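You operate a simulated robot arm through the tools that you are given. There is no shell and no other tool.

You are at the controls of a simulated robot arm. One attempt, no reset.

## Task
Set the black fold dial to 5, the yellow one to 3, then draw the paper on by hand.
Fine: mains stays off. Black DRAW lever by the fold dials ON, then one turn of the hand wheel by the waste tray, a quarter more at most.

The check looks at the end state, three seconds after you hand in, the way a careful person would. Anything else that was tipped, shoved, dropped, spilled or broken makes it a failure. Flat cloth is picked up by pressing the open fingertips on it (5 to 10 N) and closing them slowly along it; thin cloth reads only 2 to 8 mm in the jaws.

## Robot
A 6-joint arm with a two-finger parallel gripper, fixed in place. Base frame: the origin is at the foot of the arm, x ahead of it, y to its left, z up. Lengths are in mm, angles in rad, forces in N, time in s.
With the tool pointing down near the work surface it reaches from about 100 to 560 mm from the base axis. Its first joint turns from -1.152 to 1.152 rad. Payload 2.45 kg.
Tool frame: the origin (TCP) lies between the finger pads and is the grasp point; the fingertips stand 24 mm ahead of it; z points along the fingers, y is the line along which they close. The gripper opens to 68 mm. The fingers are 17 mm wide and 10 mm thick; the gripper's body (40 by 70 mm) begins 41 mm behind the TCP.
Orientation is that of the tool frame in the base frame, as a unit quaternion [w, x, y, z]. With the fingers straight down and closing along the base's y, the tool's x points along the base's -x, its y along +y and its z along -z.

## Interface
- The arm moves only by the tool move_arm. Its arguments are lists of equal length, an entry for each row: "offset": the shift along the base's x, y, z in mm, a list of three; "rotation": the turn, a rotation vector about the base's x, y, z in degrees, a list of three; "fingers": the opening, from 0 (shut) to 1 (fully open). In form: {"offset": [[tx, ty, tz], ...], "rotation": [[rx, ry, rz], ...], "fingers": [fingers, ...]}. A call has 1 to 20 rows; each row shifts and turns the commanded pose from where the row before left it. Rows are played at 5 a second. More than 50 mm and 0.15 rad between two rows, or a gripper value outside its range, and nothing of the call is played. Where a pose cannot be reached the arm comes as near as it can. A force on the tool above 90 N (or 10 N above the force at the start of the call, whichever is more), or a blocked arm, ends the call early, and 0.2 s more pass. The fingers move at their own pace (about 108 mm/s each) and stop on an object; they squeeze with about 45 N. The grip force told is the motor's: it shows also when the fingers shut on nothing. Time passes only in rows, and 0.2 s behind the last, so rows that do not move let the fingers close. It gives the time, the measured TCP pose, the force on the tool (base axes), the opening and the grip force at its end, in the units of the frame above (readings bear some noise), with the torque about the TCP (base axes, N m) and any sound that the robot's microphone picked up.
- Cameras (640 x 400 px; columns grow to the right, rows downward): "scene" is fixed at [159.7, 404.9, 1461]; the picture's right is [-0.84, -0.55, 0.00], its down [-0.32, 0.49, -0.81] and it looks along [0.44, -0.67, -0.59] (base axes); focal length 281 px, centre (320, 200). "wrist" rides on the gripper at [84, 11, -75] in the tool frame; the picture's right is [-0.13, 0.99, 0.00], its down [-0.60, -0.08, -0.79] and it looks along [-0.79, -0.10, 0.61] (tool axes); focal length 251 px, centre (320, 200). There is no depth. A picture from a camera that has moved, and an enlarged one, comes with that camera's place and axes in the base frame and with its lens.
- camera(camera): a new picture of that camera. It takes no simulated time.
- enlarge(camera, box): a new picture of the part [left, top, right, bottom] of that camera's present view, enlarged. It takes no simulated time.
- sign_off(): hands the job in; it is judged then, once.

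Places have to be worked out from the pictures, the camera data and where the tool is seen. Open the gripper and draw the arm clear of the work before you hand the job in, unless the task says otherwise.

The tools are called after ">>>" as a command line: name --argument value ..., lists and objects as JSON in quotes. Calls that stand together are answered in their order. move_arm: Moves the arm, as the interface text tells. Its arguments: {"type":"object","properties":{"offset":{"type":"array"},"rotation":{"type":"array"},"fingers":{"type":"array"}},"required":["offset","rotation","fingers"]} The other tools are called the same way: camera (camera) takes a picture; enlarge (camera, box) takes an enlarged picture of a part of a camera's view; sign_off () hands the job in.

At the start:

```text
time: 0.0
eef_pos: [447.4, -54.3, 1279.3]
tcp_rot: [0.0, 0.0, 1.0, 0.0]
wrist_force: [-0.8, -0.3, -0.3]
moment: [-0.01, 0.03, 0.0]
gripper_width: 67.8
gripper_force: 0.1
```

scene: 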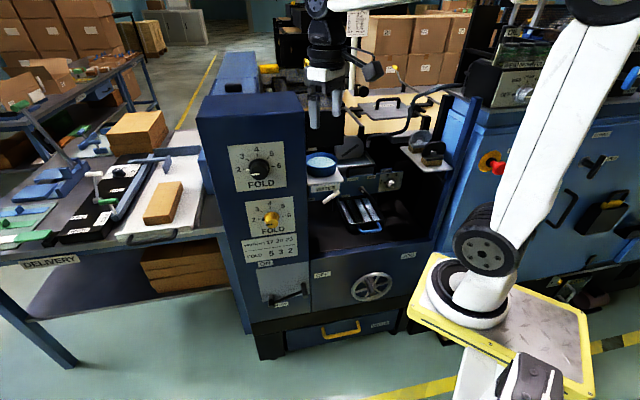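
wrist: 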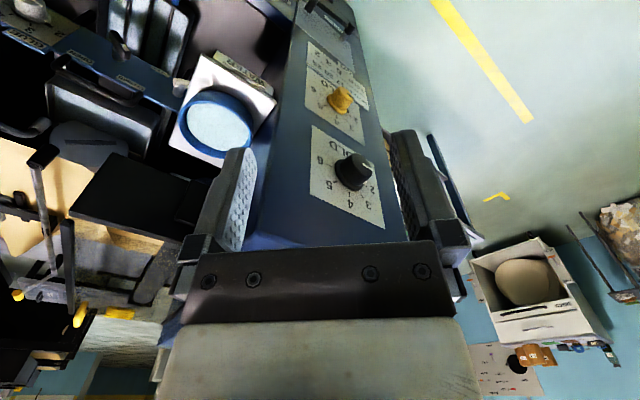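

I see a folding machine with two fold dials on a front panel, a lever below, and a hand wheel. I'll enlarge these parts to read the settings.

>>> enlarge --camera "scene" --box '[210, 130, 330, 205]'

>>> enlarge --camera "scene" --box '[230, 190, 330, 252]'

>>> enlarge --camera "scene" --box '[230, 240, 430, 365]'

>>> enlarge --camera "wrist" --box '[260, 0, 420, 250]'

```text
5.33 times, centred on (270, 168) of scene
camera zoom: at [159.7, 404.9, 1461.0], right [-0.84, -0.55, 0.0], down [-0.32, 0.49, -0.81], along [0.44, -0.67, -0.59], focal length 1499 px, centre (587, 373)
```

zoom: 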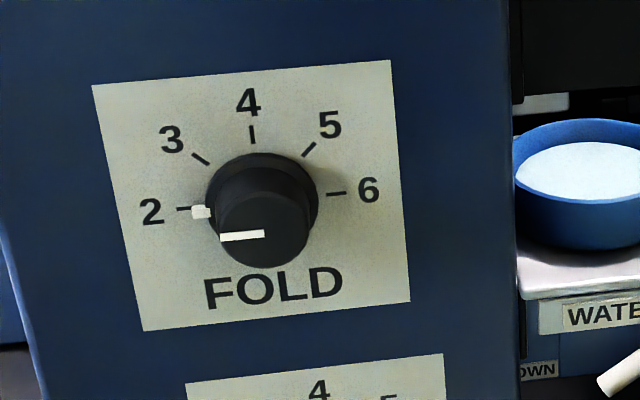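

```text
6.40 times, centred on (280, 221) of scene
camera zoom: at [159.7, 404.9, 1461.0], right [-0.84, -0.55, 0.0], down [-0.32, 0.49, -0.81], along [0.44, -0.67, -0.59], focal length 1799 px, centre (576, 66)
```

zoom: 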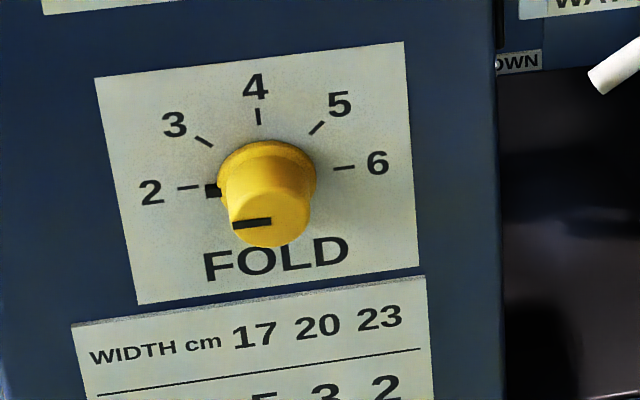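

```text
3.20 times, centred on (330, 302) of scene
camera zoom: at [159.7, 404.9, 1461.0], right [-0.84, -0.55, 0.0], down [-0.32, 0.49, -0.81], along [0.44, -0.67, -0.59], focal length 900 px, centre (288, -128)
```

zoom: 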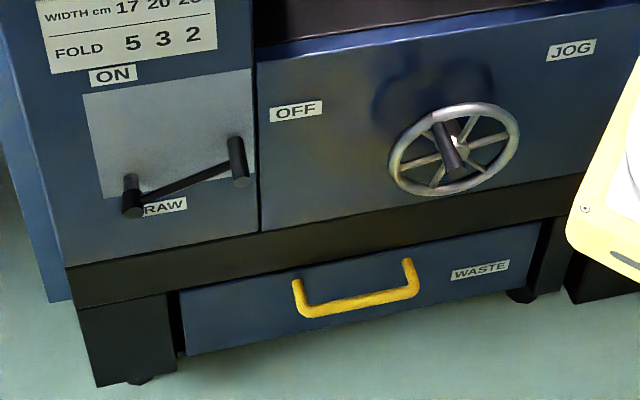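

```text
1.60 times, centred on (340, 125) of wrist
camera zoom: at [362.2, -43.1, 1355.6], right [0.13, 0.99, 0.0], down [0.6, -0.08, 0.79], along [0.79, -0.1, -0.61], focal length 402 px, centre (288, 320)
```

zoom: 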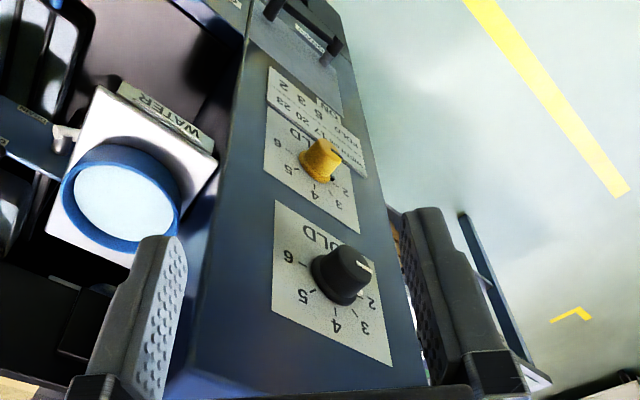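

I can read the settings: both dials are on 2 and the lever points down towards OFF. Next I want a better view of the arm's surroundings, the lever and the wheel.

>>> enlarge --camera "scene" --box '[400, 200, 640, 400]'

>>> enlarge --camera "scene" --box '[280, 60, 500, 200]'

>>> enlarge --camera "scene" --box '[190, 60, 340, 160]'

>>> enlarge --camera "scene" --box '[340, 260, 430, 310]'

>>> enlarge --camera "scene" --box '[240, 250, 330, 320]'

```text
2.00 times, centred on (520, 300) of scene
camera zoom: at [159.7, 404.9, 1461.0], right [-0.84, -0.55, 0.0], down [-0.32, 0.49, -0.81], along [0.44, -0.67, -0.59], focal length 562 px, centre (-80, 0)
```

zoom: 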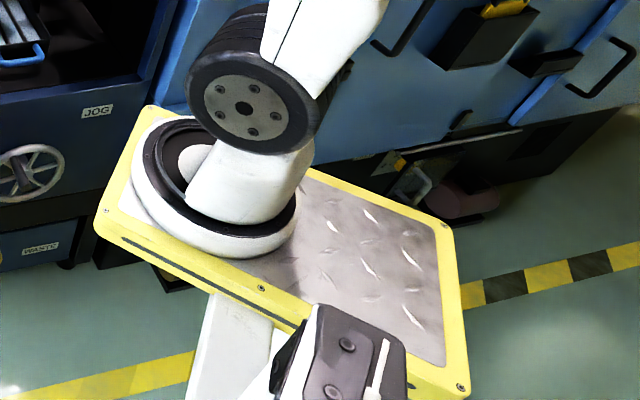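

```text
2.86 times, centred on (390, 130) of scene
camera zoom: at [159.7, 404.9, 1461.0], right [-0.84, -0.55, 0.0], down [-0.32, 0.49, -0.81], along [0.44, -0.67, -0.59], focal length 803 px, centre (120, 400)
```

zoom: 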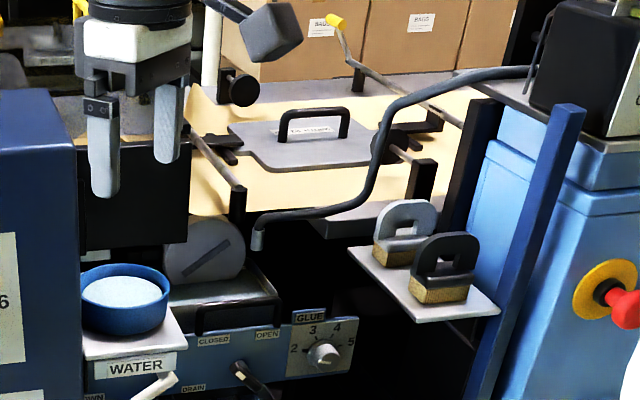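

```text
4.00 times, centred on (265, 110) of scene
camera zoom: at [159.7, 404.9, 1461.0], right [-0.84, -0.55, 0.0], down [-0.32, 0.49, -0.81], along [0.44, -0.67, -0.59], focal length 1124 px, centre (540, 560)
```

zoom: 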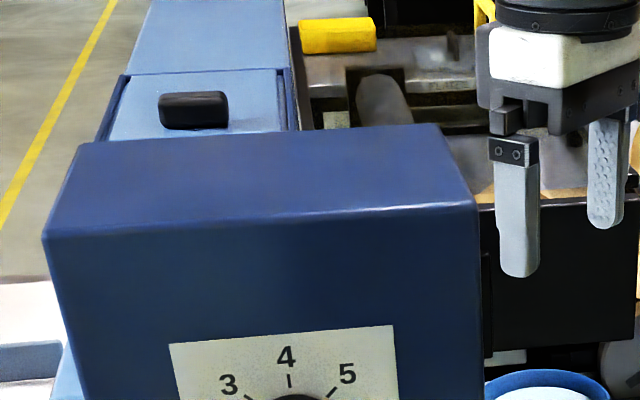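

```text
7.11 times, centred on (385, 285) of scene
camera zoom: at [159.7, 404.9, 1461.0], right [-0.84, -0.55, 0.0], down [-0.32, 0.49, -0.81], along [0.44, -0.67, -0.59], focal length 1999 px, centre (-142, -404)
```

zoom: 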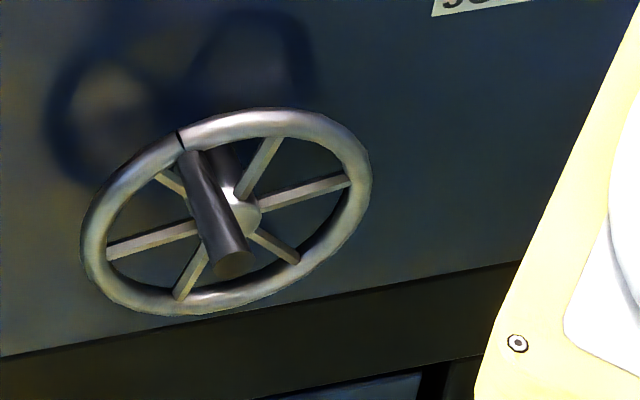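

```text
5.71 times, centred on (285, 285) of scene
camera zoom: at [159.7, 404.9, 1461.0], right [-0.84, -0.55, 0.0], down [-0.32, 0.49, -0.81], along [0.44, -0.67, -0.59], focal length 1606 px, centre (520, -286)
```

zoom: 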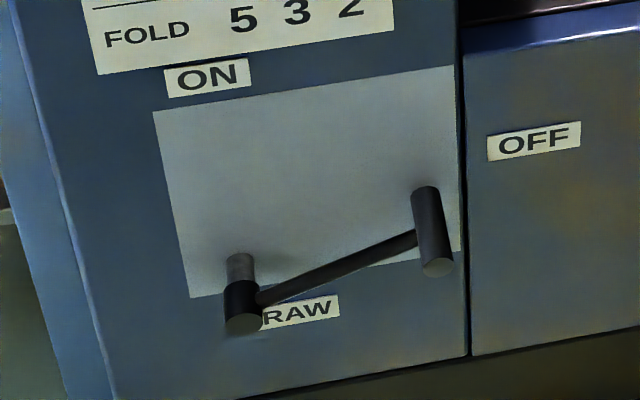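

Triangulating from both views puts the dial panel vertical with outward normal about (-0.707, 0.707, 0). I place the black dial near (637,-35,1100), the yellow near (628,-47,930), the lever pivot near z 567 and the wheel hub near z 573. I'll turn the tool towards the panel heading while staying high.

>>> move_arm --offset '[[0, 0, 0], [0, 0, 0], [0, 0, 0], [0, 0, 0], [0, 0, 0], [0, 0, 0]]' --rotation '[[0, 0, -7.5], [0, 0, -7.5], [0, 0, -7.5], [0, 0, -7.5], [0, 0, -7.5], [0, 0, -7.5]]' --fingers '[1, 1, 1, 1, 1, 1]'

>>> camera --camera "wrist"

>>> camera --camera "scene"

```text
time: 1.4
eef_pos: [448.2, -54.8, 1278.2]
tcp_rot: [0.0, 0.384, 0.923, 0.0]
wrist_force: [-0.3, 0.1, 0.5]
moment: [-0.02, -0.01, 0.01]
gripper_width: 68.0
gripper_force: 0.0
```

```text
taken
camera wrist: at [394.6, 13.4, 1355.0], right [0.79, 0.61, 0.0], down [0.37, -0.48, 0.79], along [0.48, -0.63, -0.61], focal length 251 px, centre (320, 200)
```

wrist: 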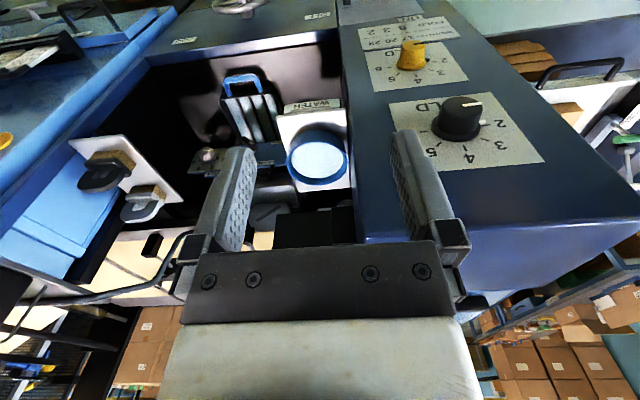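

```text
taken
```

scene: 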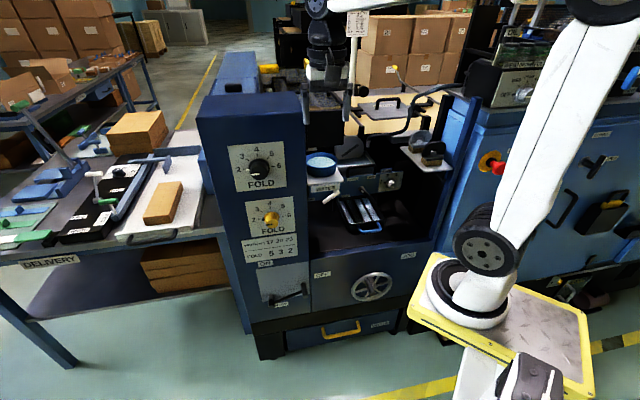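

The heading is now square to the panel. I'll pitch the tool up to horizontal so it points into the panel, shifting left towards the dial column as I go.

>>> move_arm --offset '[[5, 5, 0], [5, 5, 0], [5, 5, 0], [5, 5, 0], [5, 5, 0], [5, 5, 0]]' --rotation '[[-5.303, -5.303, 0], [-5.303, -5.303, 0], [-5.303, -5.303, 0], [-5.303, -5.303, 0], [-5.303, -5.303, 0], [-5.303, -5.303, 0]]' --fingers '[1, 1, 1, 1, 1, 1]'

>>> move_arm --offset '[[5, 5, -5], [5, 5, -5], [5, 5, -5], [5, 5, -5], [5, 5, -5], [5, 5, -5]]' --rotation '[[-5.303, -5.303, 0], [-5.303, -5.303, 0], [-5.303, -5.303, 0], [-5.303, -5.303, 0], [-5.303, -5.303, 0], [-5.303, -5.303, 0]]' --fingers '[1, 1, 1, 1, 1, 1]'

>>> camera --camera "wrist"

>>> camera --camera "scene"

```text
time: 2.8
eef_pos: [476.7, -25.6, 1280.9]
tcp_rot: [0.355, 0.353, 0.853, -0.145]
wrist_force: [-0.7, 0.1, -0.8]
moment: [0.02, -0.02, 0.0]
gripper_width: 68.0
gripper_force: 0.0
```

```text
time: 4.2
eef_pos: [506.6, 4.9, 1249.6]
tcp_rot: [0.655, 0.27, 0.652, -0.27]
wrist_force: [0.4, -0.6, 0.7]
moment: [0.0, 0.01, 0.01]
gripper_width: 67.9
gripper_force: 0.1
```

```text
taken
camera wrist: at [460.9, 66.6, 1166.2], right [0.7, 0.7, 0.13], down [-0.62, 0.5, 0.6], along [0.36, -0.5, 0.79], focal length 251 px, centre (320, 200)
```

wrist: 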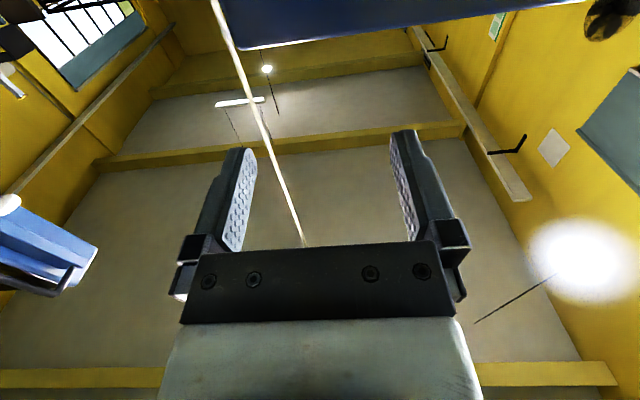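

```text
taken
```

scene: 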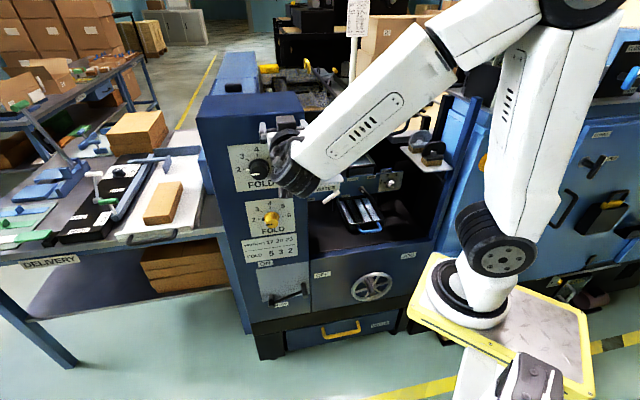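

The tool is horizontal now and the camera below it only sees the ceiling. I'll roll it counter-clockwise by 67.5° so the 135° turn stays symmetric, and come down in front of the black dial, staying off it.

>>> move_arm --offset '[[7.8, 2.3, -16.6], [7.8, 2.3, -16.6], [7.8, 2.3, -16.6], [7.8, 2.3, -16.6], [7.8, 2.3, -16.6], [7.8, 2.3, -16.6], [7.8, 2.3, -16.6], [7.8, 2.3, -16.6], [7.8, 2.3, -16.6]]' --rotation '[[-5.303, 5.303, 0], [-5.303, 5.303, 0], [-5.303, 5.303, 0], [-5.303, 5.303, 0], [-5.303, 5.303, 0], [-5.303, 5.303, 0], [-5.303, 5.303, 0], [-5.303, 5.303, 0], [-5.303, 5.303, 0]]' --fingers '[1, 1, 1, 1, 1, 1, 1, 1, 1]'

>>> camera --camera "wrist"

>>> camera --camera "scene"

```text
time: 6.2
eef_pos: [578.0, 26.8, 1101.0]
tcp_rot: [0.391, -0.139, 0.694, -0.589]
wrist_force: [0.5, -0.2, -0.7]
moment: [-0.03, -0.01, 0.03]
gripper_width: 67.9
gripper_force: 0.0
```

```text
taken
camera wrist: at [471.9, 28.8, 1059.4], right [0.35, 0.35, -0.87], down [-0.19, 0.93, 0.3], along [0.92, 0.06, 0.39], focal length 251 px, centre (320, 200)
```

wrist: 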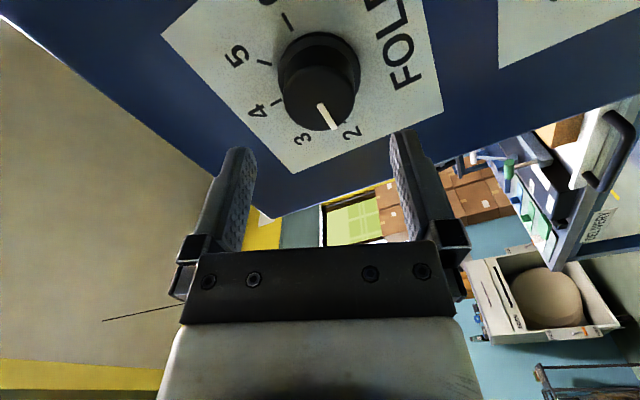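

```text
taken
```

scene: 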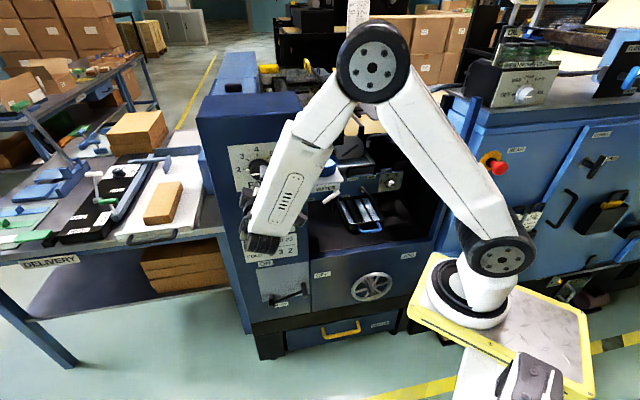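

The wrist camera now sees the knob and the scale clearly. I'll enlarge it to pin down the knob's centre, height and pointer.

>>> enlarge --camera "wrist" --box '[220, 0, 450, 150]'

>>> enlarge --camera "scene" --box '[210, 130, 330, 205]'

```text
2.67 times, centred on (335, 75) of wrist
camera zoom: at [471.9, 28.8, 1059.4], right [0.35, 0.35, -0.87], down [-0.19, 0.93, 0.3], along [0.92, 0.06, 0.39], focal length 670 px, centre (280, 533)
```

zoom: 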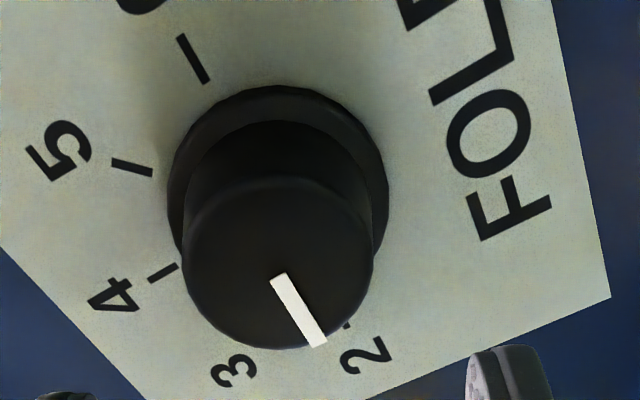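

```text
5.33 times, centred on (270, 168) of scene
camera zoom: at [159.7, 404.9, 1460.9], right [-0.84, -0.55, 0.0], down [-0.32, 0.49, -0.81], along [0.44, -0.67, -0.59], focal length 1499 px, centre (587, 373)
```

zoom: 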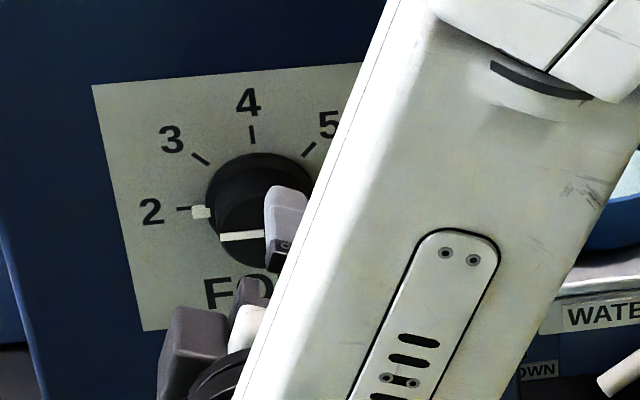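

The knob centre checks out at (u -426, z 1100 in panel axes). The knob is about 44 mm across and 30 mm tall with a thin skirt. I'll advance 50 mm straight in with the fingers open, so the tips stop about 12 mm off the plate.

>>> move_arm --offset '[[6.8, -7.3, -0.2], [6.8, -7.3, -0.2], [6.8, -7.3, -0.2], [6.9, -7.3, -0.2], [6.9, -7.3, -0.2]]' --rotation '[[0, 0, 0], [0, 0, 0], [0, 0, 0], [0, 0, 0], [0, 0, 0]]' --fingers '[1, 1, 1, 1, 1]'

>>> camera --camera "wrist"

>>> enlarge --camera "scene" --box '[210, 130, 330, 205]'

```text
time: 7.4
eef_pos: [610.6, -10.5, 1099.3]
tcp_rot: [0.393, -0.138, 0.694, -0.588]
wrist_force: [0.0, 0.7, 0.2]
moment: [0.01, -0.02, -0.03]
gripper_width: 68.1
gripper_force: 0.1
```

```text
taken
camera wrist: at [505.8, -7.8, 1057.3], right [0.35, 0.35, -0.87], down [-0.19, 0.93, 0.3], along [0.92, 0.05, 0.4], focal length 251 px, centre (320, 200)
```

wrist: 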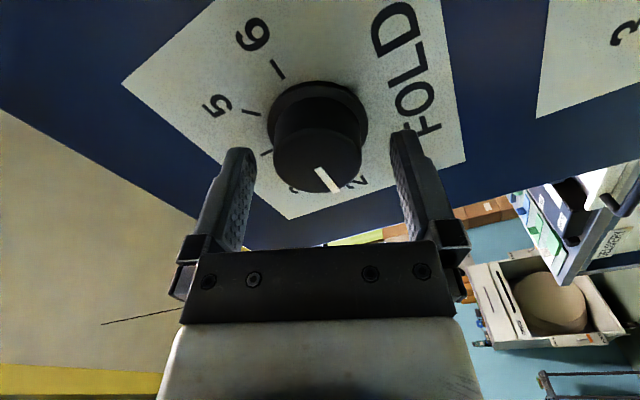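

```text
5.33 times, centred on (270, 168) of scene
camera zoom: at [159.7, 404.9, 1461.0], right [-0.84, -0.55, 0.0], down [-0.32, 0.49, -0.81], along [0.44, -0.67, -0.59], focal length 1499 px, centre (587, 373)
```

zoom: 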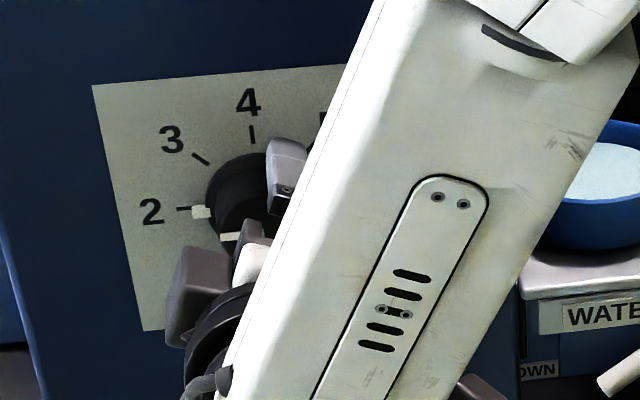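

The knob sits centred between the fingers, with the tips about 16 mm past its face. I'll close on it slowly and check the readings.

>>> move_arm --offset '[[0, 0, 0], [0, 0, 0], [0, 0, 0], [0, 0, 0], [0, 0, 0], [0, 0, 0]]' --rotation '[[0, 0, 0], [0, 0, 0], [0, 0, 0], [0, 0, 0], [0, 0, 0], [0, 0, 0]]' --fingers '[0.8, 0.72, 0.66, 0.6, 0.55, 0.5]'

>>> camera --camera "wrist"

```text
time: 8.8
eef_pos: [611.7, -11.1, 1099.6]
tcp_rot: [0.392, -0.137, 0.693, -0.589]
wrist_force: [-3.4, -2.9, 9.1]
moment: [-0.22, -0.24, -0.21]
gripper_width: 43.2
gripper_force: 44.8
```

```text
taken
camera wrist: at [505.6, -8.0, 1058.1], right [0.36, 0.35, -0.87], down [-0.19, 0.93, 0.3], along [0.92, 0.05, 0.4], focal length 251 px, centre (320, 200)
```

wrist: 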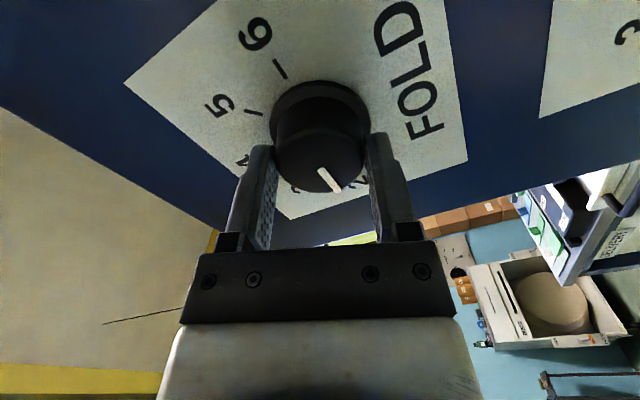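

The grip is firm at 43 mm, with a small side load from slight off-centring. I'll ease that off by 1 mm and turn the first 30° clockwise, then check that the knob follows.

>>> move_arm --offset '[[-0.4, -0.4, 1.0], [0, 0, 0], [0, 0, 0], [0, 0, 0]]' --rotation '[[5.303, -5.303, 0], [5.303, -5.303, 0], [5.303, -5.303, 0], [5.303, -5.303, 0]]' --fingers '[0.5, 0.5, 0.5, 0.5]'

>>> camera --camera "wrist"

```text
time: 9.8
eef_pos: [611.3, -10.5, 1100.1]
tcp_rot: [0.533, 0.045, 0.706, -0.464]
wrist_force: [6.0, 4.4, 2.1]
moment: [-0.59, -0.55, 0.04]
gripper_width: 43.2
gripper_force: 45.2
```

```text
taken
camera wrist: at [527.3, 13.6, 1027.4], right [0.61, 0.61, -0.5], down [-0.35, 0.77, 0.53], along [0.71, -0.15, 0.69], focal length 251 px, centre (320, 200)
```

wrist: 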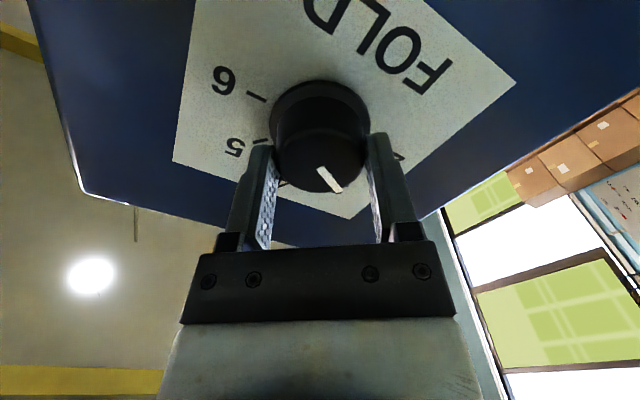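

The pointer keeps its place in the gripper view, so the knob is turning with it. I'll turn the remaining 105°.

>>> move_arm --offset '[[0, 0, 0], [0, 0, 0], [0, 0, 0], [0, 0, 0], [0, 0, 0], [0, 0, 0], [0, 0, 0], [0, 0, 0], [0, 0, 0], [0, 0, 0], [0, 0, 0], [0, 0, 0], [0, 0, 0], [0, 0, 0]]' --rotation '[[5.303, -5.303, 0], [5.303, -5.303, 0], [5.303, -5.303, 0], [5.303, -5.303, 0], [5.303, -5.303, 0], [5.303, -5.303, 0], [5.303, -5.303, 0], [5.303, -5.303, 0], [5.303, -5.303, 0], [5.303, -5.303, 0], [5.303, -5.303, 0], [5.303, -5.303, 0], [5.303, -5.303, 0], [5.303, -5.303, 0]]' --fingers '[0.5, 0.5, 0.5, 0.5, 0.5, 0.5, 0.5, 0.5, 0.5, 0.5, 0.5, 0.5, 0.5, 0.5]'

>>> camera --camera "wrist"

>>> enlarge --camera "scene" --box '[210, 130, 330, 205]'

```text
time: 12.2
eef_pos: [689.4, 44.9, 1206.3]
tcp_rot: [0.692, 0.509, 0.512, -0.026]
wrist_force: [-55.0, 1.5, -4.7]
moment: [0.03, -0.42, -0.61]
gripper_width: 7.8
gripper_force: 0.1
out of reach, approached as far as the arm can: row 8, 9, 10, 11, 12
stopped in row 12: the force on the tool passed its limit at 123 N (the readings are from after the stop); the commanded pose is now the measured one
```

```text
taken
camera wrist: at [683.0, 146.7, 1156.1], right [0.49, 0.41, 0.77], down [-0.87, 0.25, 0.42], along [-0.01, -0.88, 0.48], focal length 251 px, centre (320, 200)
```

wrist: 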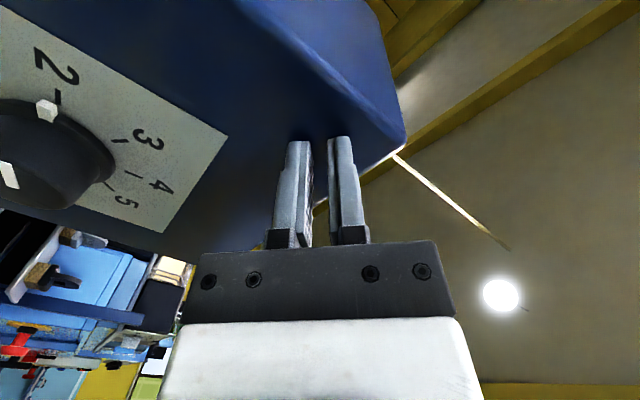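

```text
5.33 times, centred on (270, 168) of scene
camera zoom: at [157.7, 404.9, 1461.2], right [-0.84, -0.55, 0.0], down [-0.32, 0.49, -0.81], along [0.44, -0.67, -0.59], focal length 1499 px, centre (587, 373)
```

zoom: 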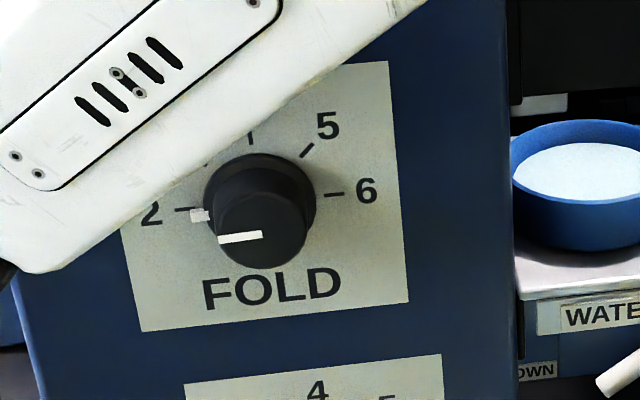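

The turn went beyond what the arm could reach. The fingers came off the knob and pressed on the panel with 55 N, and the knob is back at 2. I'll look at the whole scene before backing off.

>>> camera --camera "scene"

```text
taken
```

scene: 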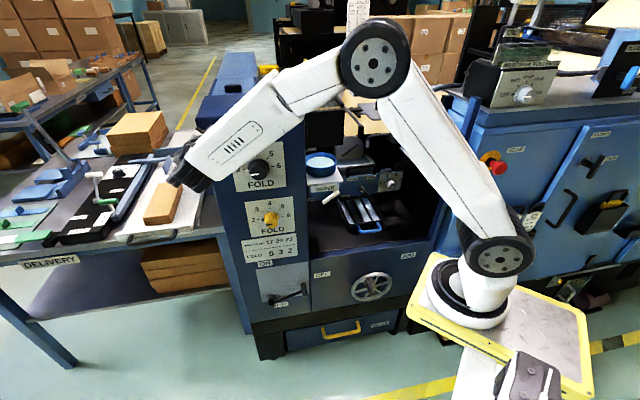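

The arm swung left at a wrist limit and the knob was driven back against its 2 stop, but nothing looks damaged. I'll back straight off the panel in small steps.

>>> move_arm --offset '[[-4, 4, 0], [-6, 6, 0], [-7, 7, 0], [-7, 7, 0], [-7, 7, 0]]' --rotation '[[0, 0, 0], [0, 0, 0], [0, 0, 0], [0, 0, 0], [0, 0, 0]]' --fingers '[0.1, 0.1, 0.1, 0.1, 0.1]'

>>> camera --camera "scene"

```text
time: 13.4
eef_pos: [663.6, 78.9, 1210.4]
tcp_rot: [0.691, 0.506, 0.515, -0.024]
wrist_force: [-0.1, 0.0, 0.1]
moment: [0.01, 0.02, -0.01]
gripper_width: 6.5
gripper_force: 0.0
out of reach, approached as far as the arm can: row 5
```

```text
taken
```

scene: 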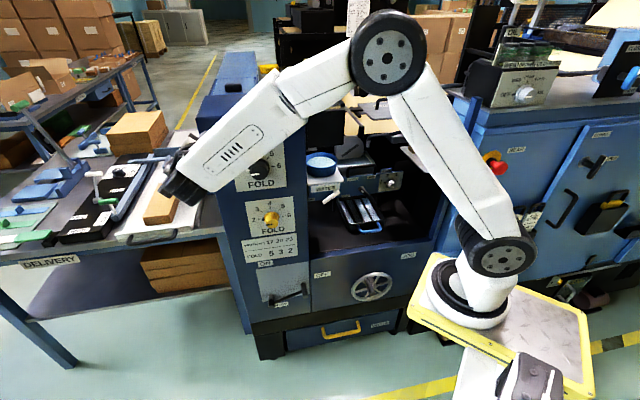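

I'm clear of contact. I'll unroll the wrist counter-clockwise and bring the tool back to a standoff in front of the black dial.

>>> move_arm --offset '[[-11, -6, -4], [-11, -6, -4], [-11, -6, -4], [-11, -6, -4], [-11, -6, -4], [-11, -6, -4], [-11, -6, -4], [-11, -6, -4]]' --rotation '[[-5.303, 5.303, 0], [-5.303, 5.303, 0], [-5.303, 5.303, 0], [-5.303, 5.303, 0], [-5.303, 5.303, 0], [-5.303, 5.303, 0], [-5.303, 5.303, 0], [-5.303, 5.303, 0]]' --fingers '[0.1, 0.3, 0.5, 0.8, 1, 1, 1, 1]'

>>> camera --camera "scene"

>>> camera --camera "wrist"

```text
time: 15.2
eef_pos: [577.2, 30.9, 1179.4]
tcp_rot: [0.597, 0.186, 0.682, -0.38]
wrist_force: [1.0, -0.1, 0.0]
moment: [0.0, 0.02, -0.01]
gripper_width: 68.1
gripper_force: 0.2
```

```text
taken
```

scene: 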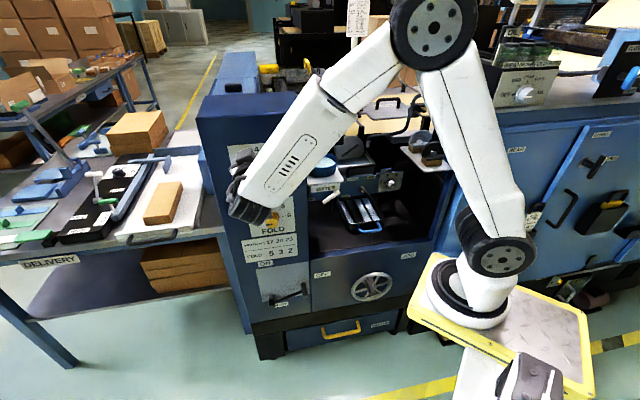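

```text
taken
camera wrist: at [515.0, 77.2, 1096.3], right [0.73, 0.66, -0.17], down [-0.46, 0.66, 0.6], along [0.51, -0.36, 0.78], focal length 251 px, centre (320, 200)
```

wrist: 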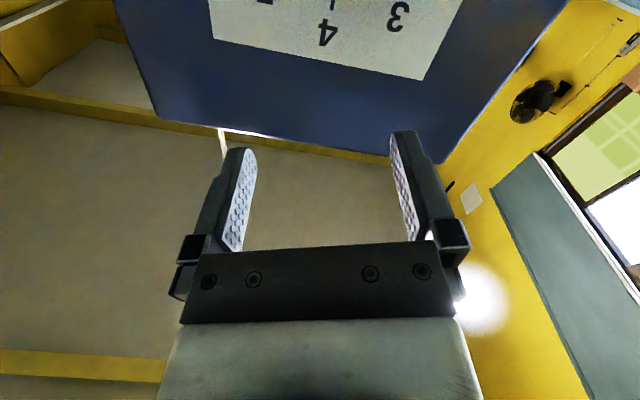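

I'm back in front of the panel at roll about -17°, with roughly 2.7° of yaw error. I'll correct the yaw, roll back to -67.5° and lower to the dial; this time the turn will be two re-gripped 67.5° strokes inside the proven range.

>>> move_arm --offset '[[0, -0.7, -9.9], [0, -0.7, -9.9], [0, -0.7, -9.9], [0, -0.7, -9.9], [0, -0.7, -9.9], [0, -0.7, -9.9], [0, -0.6, -9.9], [0, -0.6, -9.9]]' --rotation '[[0, 0, 2.7], [-5.08, 5.08, 0], [-5.08, 5.08, 0], [-5.08, 5.08, 0], [-5.08, 5.08, 0], [-5.08, 5.08, 0], [-5.08, 5.08, 0], [-5.08, 5.08, 0]]' --fingers '[1, 1, 1, 1, 1, 1, 1, 1]'

>>> camera --camera "wrist"

>>> camera --camera "scene"

```text
time: 17.1
eef_pos: [576.6, 25.2, 1098.8]
tcp_rot: [0.393, -0.139, 0.693, -0.588]
wrist_force: [0.7, 0.5, -0.4]
moment: [0.0, 0.01, 0.04]
gripper_width: 67.9
gripper_force: 0.0
```

```text
taken
camera wrist: at [471.1, 27.4, 1057.6], right [0.35, 0.35, -0.87], down [-0.19, 0.93, 0.3], along [0.92, 0.06, 0.4], focal length 251 px, centre (320, 200)
```

wrist: 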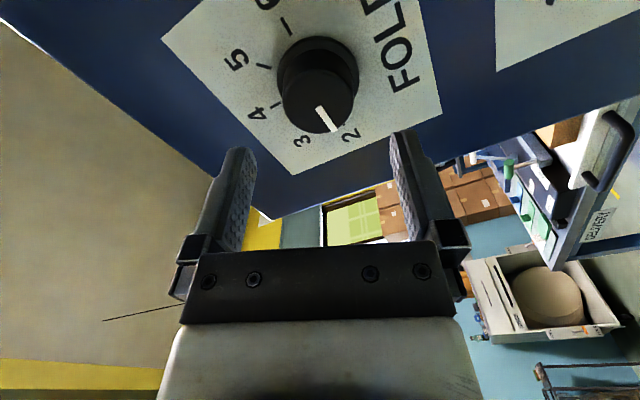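

```text
taken
```

scene: 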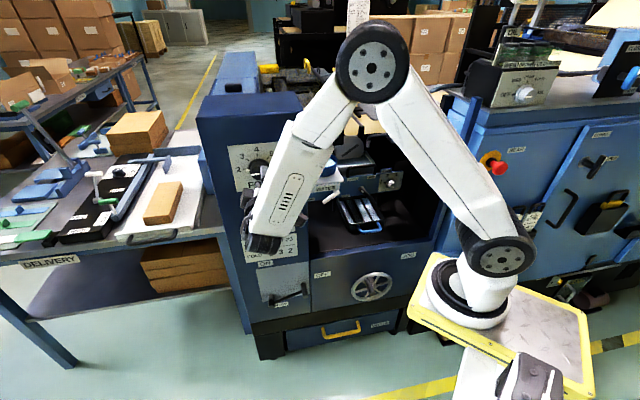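

It's the same standoff as before, the dial is still at 2 and the tool is well aligned. I'll go in, grip and turn only 67.5° clockwise.

>>> move_arm --offset '[[7, -7.25, 0.3], [7, -7.25, 0.3], [7, -7.25, 0.3], [7, -7.25, 0.3], [6.9, -7.2, 0.2], [0, 0, 0], [0, 0, 0], [0, 0, 0], [0, 0, 0], [0, 0, 0]]' --rotation '[[0, 0, 0], [0, 0, 0], [0, 0, 0], [0, 0, 0], [0, 0, 0], [0, 0, 0], [0, 0, 0], [0, 0, 0], [0, 0, 0], [0, 0, 0]]' --fingers '[1, 1, 1, 1, 1, 0.8, 0.7, 0.6, 0.5, 0.5]'

>>> move_arm --offset '[[0, 0, 0], [0, 0, 0], [0, 0, 0], [0, 0, 0], [0, 0, 0], [0, 0, 0], [0, 0, 0], [0, 0, 0], [0, 0, 0]]' --rotation '[[5.303, -5.303, 0], [5.303, -5.303, 0], [5.303, -5.303, 0], [5.303, -5.303, 0], [5.303, -5.303, 0], [5.303, -5.303, 0], [5.303, -5.303, 0], [5.303, -5.303, 0], [5.303, -5.303, 0]]' --fingers '[0.5, 0.5, 0.5, 0.5, 0.5, 0.5, 0.5, 0.5, 0.5]'

>>> camera --camera "wrist"

```text
time: 19.2
eef_pos: [611.0, -12.2, 1098.7]
tcp_rot: [0.393, -0.138, 0.694, -0.587]
wrist_force: [6.3, 0.4, -8.4]
moment: [0.16, 0.18, 0.26]
gripper_width: 43.0
gripper_force: 44.7
```

```text
time: 21.2
eef_pos: [612.3, -11.6, 1100.3]
tcp_rot: [0.652, 0.272, 0.655, -0.268]
wrist_force: [0.0, 1.7, -25.9]
moment: [0.27, 0.27, 0.09]
gripper_width: 42.6
gripper_force: 45.1
```

```text
taken
camera wrist: at [565.1, 51.3, 1015.9], right [0.7, 0.7, 0.13], down [-0.62, 0.5, 0.61], along [0.36, -0.51, 0.78], focal length 251 px, centre (320, 200)
```

wrist: 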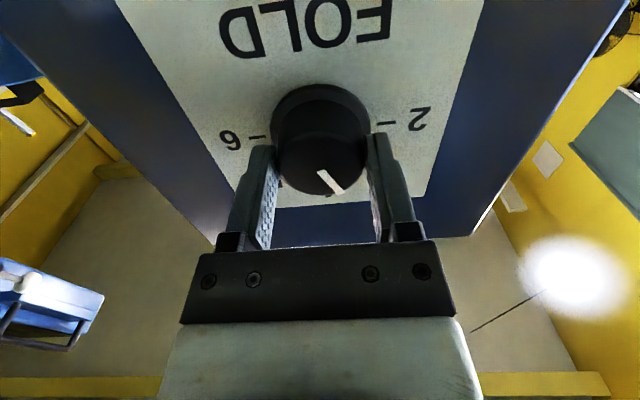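

The knob followed cleanly and stands about 67° past 2. I'll open the fingers, back out 45 mm and see where the pointer settles.

>>> move_arm --offset '[[0, 0, -1], [0, 0, 0], [-7, 7, 0], [-7, 7, 0], [-7, 7, 0], [-7, 7, 0], [-5, 5, 0]]' --rotation '[[0, 0, 0], [0, 0, 0], [0, 0, 0], [0, 0, 0], [0, 0, 0], [0, 0, 0], [0, 0, 0]]' --fingers '[1, 1, 1, 1, 1, 1, 1]'

>>> move_arm --offset '[[0, 0, 0], [0, 0, 0], [0, 0, 0], [0, 0, 0], [0, 0, 0], [0, 0, 0], [0, 0, 0], [0, 0, 0], [0, 0, 0]]' --rotation '[[-5.303, 5.303, 0], [-5.303, 5.303, 0], [-5.303, 5.303, 0], [-5.303, 5.303, 0], [-5.303, 5.303, 0], [-5.303, 5.303, 0], [-5.303, 5.303, 0], [-5.303, 5.303, 0], [-5.303, 5.303, 0]]' --fingers '[1, 1, 1, 1, 1, 1, 1, 1, 1]'

>>> enlarge --camera "wrist" --box '[220, 0, 450, 150]'

>>> enlarge --camera "scene" --box '[210, 130, 330, 205]'

```text
time: 22.9
eef_pos: [578.3, 21.1, 1100.9]
tcp_rot: [0.653, 0.271, 0.653, -0.271]
wrist_force: [0.7, -0.6, -0.8]
moment: [0.01, -0.02, 0.01]
gripper_width: 68.0
gripper_force: 0.0
```

```text
time: 24.9
eef_pos: [577.9, 21.9, 1099.8]
tcp_rot: [0.393, -0.139, 0.693, -0.588]
wrist_force: [0.7, 0.6, -0.7]
moment: [0.0, 0.03, 0.02]
gripper_width: 68.0
gripper_force: 0.1
```

```text
2.67 times, centred on (335, 75) of wrist
camera zoom: at [472.2, 24.2, 1058.1], right [0.35, 0.35, -0.87], down [-0.19, 0.93, 0.3], along [0.92, 0.06, 0.4], focal length 670 px, centre (280, 533)
```

zoom: 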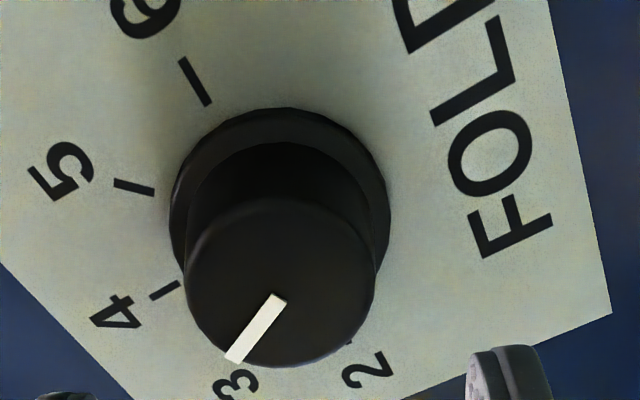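

```text
5.33 times, centred on (270, 168) of scene
camera zoom: at [159.7, 404.9, 1461.0], right [-0.84, -0.55, 0.0], down [-0.32, 0.49, -0.81], along [0.44, -0.67, -0.59], focal length 1499 px, centre (587, 373)
```

zoom: 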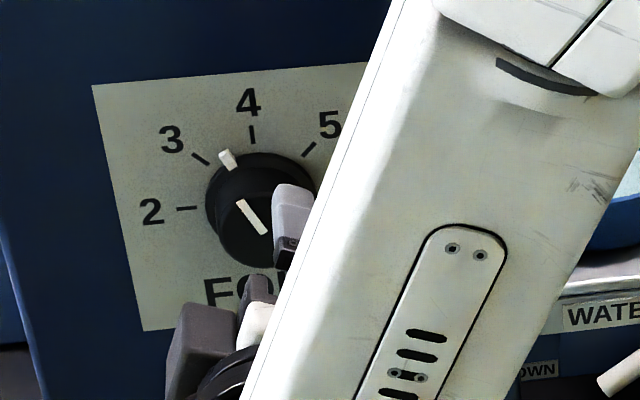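

The pointer stayed put between 3 and 4, so it's a plain friction knob and about 67–70° remain to reach 5. I'll re-grip and turn another 67.5°.

>>> move_arm --offset '[[6.8, -6.6, -0.2], [6.8, -6.6, -0.2], [6.8, -6.6, -0.2], [6.8, -6.6, -0.1], [6.6, -6.6, 0], [0, 0, 0], [0, 0, 0], [0, 0, 0], [0, 0, 0], [0, 0, 0]]' --rotation '[[0, 0, 0], [0, 0, 0], [0, 0, 0], [0, 0, 0], [0, 0, 0], [0, 0, 0], [0, 0, 0], [0, 0, 0], [0, 0, 0], [0, 0, 0]]' --fingers '[1, 1, 1, 1, 1, 0.8, 0.7, 0.6, 0.5, 0.5]'

>>> move_arm --offset '[[0, 0, 0], [0, 0, 0], [0, 0, 0], [0, 0, 0], [0, 0, 0], [0, 0, 0], [0, 0, 0], [0, 0, 0], [0, 0, 0]]' --rotation '[[5.303, -5.303, 0], [5.303, -5.303, 0], [5.303, -5.303, 0], [5.303, -5.303, 0], [5.303, -5.303, 0], [5.303, -5.303, 0], [5.303, -5.303, 0], [5.303, -5.303, 0], [5.303, -5.303, 0]]' --fingers '[0.5, 0.5, 0.5, 0.5, 0.5, 0.5, 0.5, 0.5, 0.5]'

>>> camera --camera "wrist"

>>> enlarge --camera "scene" --box '[210, 130, 330, 205]'

```text
time: 27.1
eef_pos: [612.0, -11.5, 1100.6]
tcp_rot: [0.394, -0.136, 0.693, -0.589]
wrist_force: [-4.4, -4.2, 12.1]
moment: [-0.29, -0.26, -0.34]
gripper_width: 43.2
gripper_force: 44.6
```

```text
time: 29.1
eef_pos: [612.6, -10.6, 1099.0]
tcp_rot: [0.654, 0.272, 0.652, -0.269]
wrist_force: [5.9, -3.7, 11.1]
moment: [0.12, 0.19, 0.4]
gripper_width: 43.2
gripper_force: 45.1
```

```text
taken
camera wrist: at [566.2, 50.9, 1015.9], right [0.7, 0.7, 0.13], down [-0.62, 0.5, 0.6], along [0.35, -0.51, 0.79], focal length 251 px, centre (320, 200)
```

wrist: 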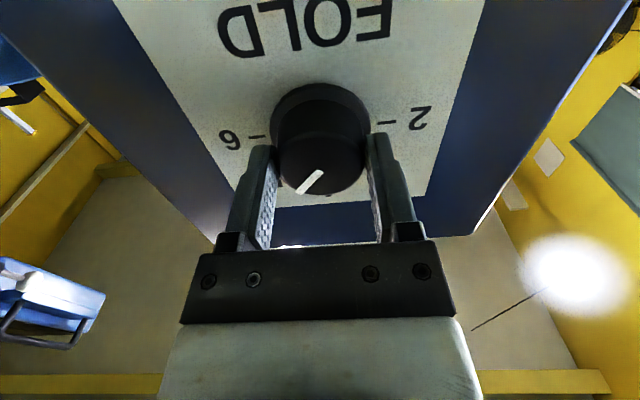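

```text
5.33 times, centred on (270, 168) of scene
camera zoom: at [159.7, 404.7, 1461.0], right [-0.84, -0.55, 0.0], down [-0.32, 0.49, -0.81], along [0.44, -0.67, -0.59], focal length 1499 px, centre (587, 373)
```

zoom: 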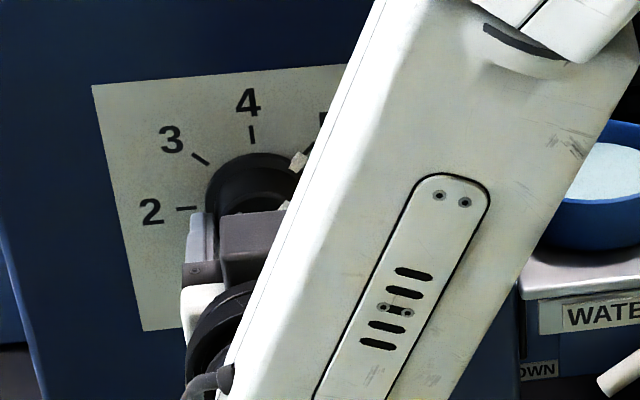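

The pointer is a few degrees short of the 5 tick, at about 46–51° by the two views. I'll add 3° and then release and back off to verify with a clear view.

>>> move_arm --offset '[[0, 0, 0], [0, 0, 0]]' --rotation '[[2.12, -2.12, 0], [0, 0, 0]]' --fingers '[0.5, 0.5]'

>>> move_arm --offset '[[0, 0, 0], [0, 0, 0], [-7, 7, 0], [-7, 7, 0], [-7, 7, 0], [-7, 7, 0], [-7, 7, 0], [-7, 7, 0]]' --rotation '[[0, 0, 0], [0, 0, 0], [0, 0, 0], [0, 0, 0], [0, 0, 0], [0, 0, 0], [0, 0, 0], [0, 0, 0]]' --fingers '[1, 1, 1, 1, 1, 1, 1, 1]'

>>> move_arm --offset '[[-5, -5, 0], [-7, -7, 0], [-7, -7, 0], [-7, -7, 0], [-7, -7, 0], [-7, -7, 0], [-7, -7, 0], [-7, -7, 0], [-7, -7, 0]]' --rotation '[[-5.303, 5.303, 0], [-5.303, 5.303, 0], [-5.303, 5.303, 0], [-5.303, 5.303, 0], [-5.303, 5.303, 0], [-5.303, 5.303, 0], [-5.303, 5.303, 0], [-5.303, 5.303, 0], [-5.303, 5.303, 0]]' --fingers '[1, 1, 1, 1, 1, 1, 1, 1, 1]'

>>> camera --camera "scene"

>>> camera --camera "wrist"

>>> enlarge --camera "scene" --box '[210, 130, 330, 205]'

```text
time: 29.6
eef_pos: [611.6, -11.6, 1099.1]
tcp_rot: [0.661, 0.289, 0.645, -0.253]
wrist_force: [3.4, -1.7, 10.8]
moment: [-0.02, 0.01, -0.01]
gripper_width: 43.1
gripper_force: 45.3
```

```text
time: 31.4
eef_pos: [569.8, 31.9, 1098.6]
tcp_rot: [0.66, 0.288, 0.645, -0.254]
wrist_force: [0.4, 0.5, -0.1]
moment: [0.0, 0.01, 0.0]
gripper_width: 67.9
gripper_force: 0.0
```

```text
time: 33.5
eef_pos: [509.2, -30.2, 1099.8]
tcp_rot: [0.408, -0.121, 0.697, -0.577]
wrist_force: [-0.5, -0.8, 1.0]
moment: [0.0, 0.0, -0.01]
gripper_width: 67.9
gripper_force: 0.1
```

```text
taken
```

scene: 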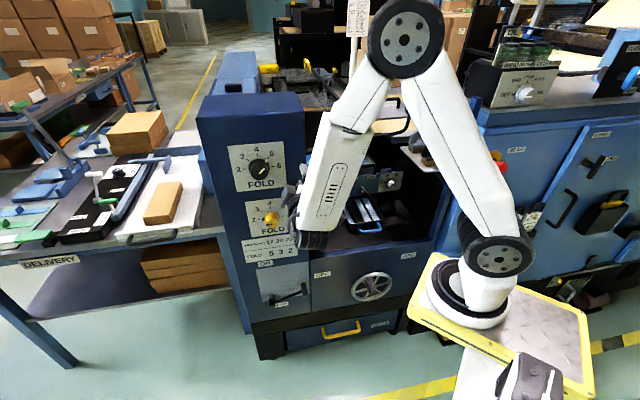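

```text
taken
camera wrist: at [404.5, -27.1, 1054.8], right [0.38, 0.38, -0.84], down [-0.2, 0.92, 0.33], along [0.9, 0.04, 0.43], focal length 251 px, centre (320, 200)
```

wrist: 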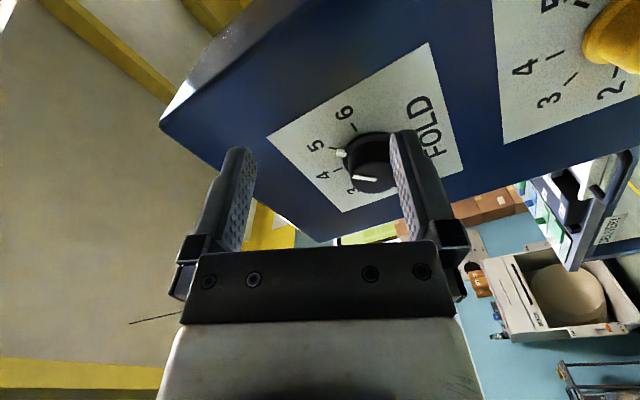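

```text
5.33 times, centred on (270, 168) of scene
camera zoom: at [159.7, 404.9, 1461.0], right [-0.84, -0.55, 0.0], down [-0.32, 0.49, -0.81], along [0.44, -0.67, -0.59], focal length 1499 px, centre (587, 373)
```

zoom: 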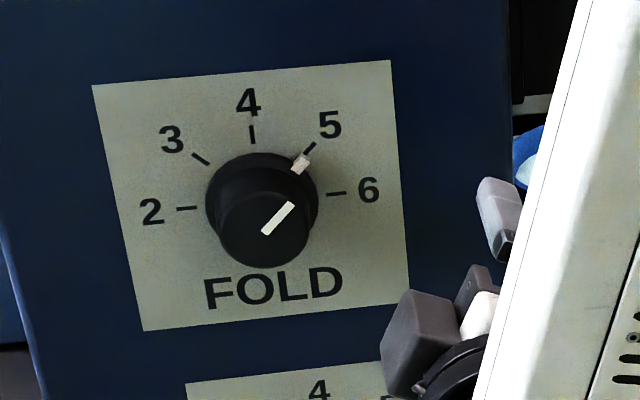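

Both views agree that the black pointer now sits on 5. Next I'll move down to a standoff in front of the yellow dial.

>>> move_arm --offset '[[7.1, 5.6, -21.2], [7.1, 5.6, -21.2], [7.1, 5.6, -21.2], [7.1, 5.6, -21.2], [7.1, 5.6, -21.2], [7.1, 5.6, -21.2], [7.1, 5.6, -21.2], [7.2, 5.6, -21.2]]' --rotation '[[0, 0, 0], [0, 0, 0], [0, 0, 0], [0, 0, 0], [0, 0, 0], [0, 0, 0], [0, 0, 0], [0, 0, 0]]' --fingers '[1, 1, 1, 1, 1, 1, 1, 1]'

>>> enlarge --camera "wrist" --box '[220, 0, 450, 150]'

>>> camera --camera "scene"

```text
time: 35.2
eef_pos: [567.5, 14.2, 930.5]
tcp_rot: [0.409, -0.119, 0.697, -0.576]
wrist_force: [-0.5, 0.0, -0.4]
moment: [0.02, 0.05, 0.0]
gripper_width: 68.1
gripper_force: 0.0
```

```text
2.67 times, centred on (335, 75) of wrist
camera zoom: at [463.0, 18.1, 884.0], right [0.39, 0.39, -0.84], down [-0.2, 0.92, 0.33], along [0.9, 0.04, 0.43], focal length 670 px, centre (280, 533)
```

zoom: 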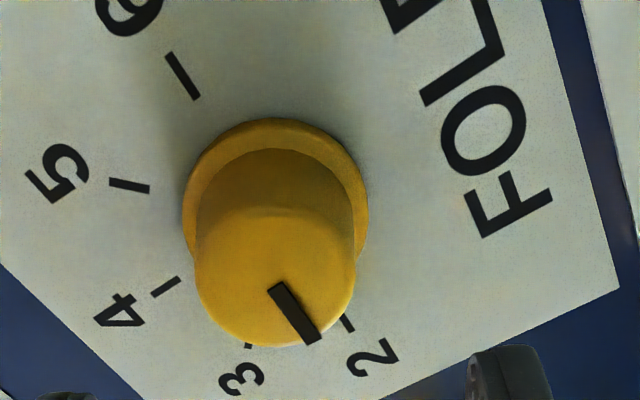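

```text
taken
```

scene: 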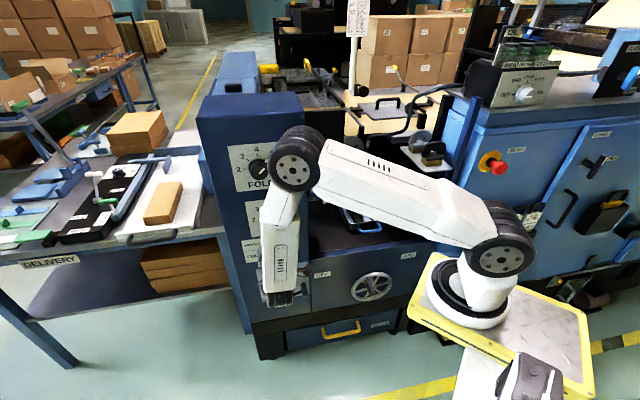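

The elbow is well away from the panel. The yellow knob's centre comes out at u -409.5, z 930, with the pointer exactly on 2. I'll go in, grip and check.

>>> move_arm --offset '[[6.7, -7.1, -0.1], [6.7, -7.1, -0.1], [6.7, -7.1, -0.1], [6.6, -7.1, -0.1], [6.6, -7.2, -0.1], [0, 0, 0], [0, 0, 0], [0, 0, 0], [0, 0, 0], [0, 0, 0], [0, 0, 0]]' --rotation '[[0, 0, 0], [0, 0, 0], [0, 0, 0], [0, 0, 0], [0, 0, 0], [0, 0, 0], [0, 0, 0], [0, 0, 0], [0, 0, 0], [0, 0, 0], [0, 0, 0]]' --fingers '[1, 1, 1, 1, 1, 0.8, 0.7, 0.6, 0.5, 0.42, 0.4]'

>>> camera --camera "wrist"

```text
time: 37.6
eef_pos: [598.5, -21.3, 929.4]
tcp_rot: [0.409, -0.118, 0.697, -0.577]
wrist_force: [1.5, -1.1, 0.0]
moment: [-0.05, -0.02, 0.07]
gripper_width: 35.8
gripper_force: 44.9
```

```text
taken
camera wrist: at [495.8, -18.3, 883.9], right [0.39, 0.39, -0.84], down [-0.2, 0.92, 0.33], along [0.9, 0.04, 0.43], focal length 251 px, centre (320, 200)
```

wrist: 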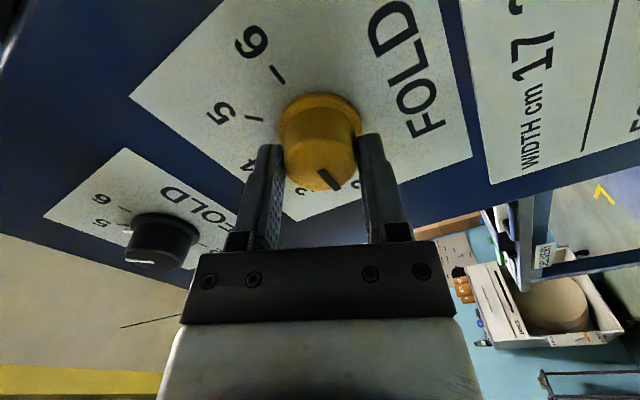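

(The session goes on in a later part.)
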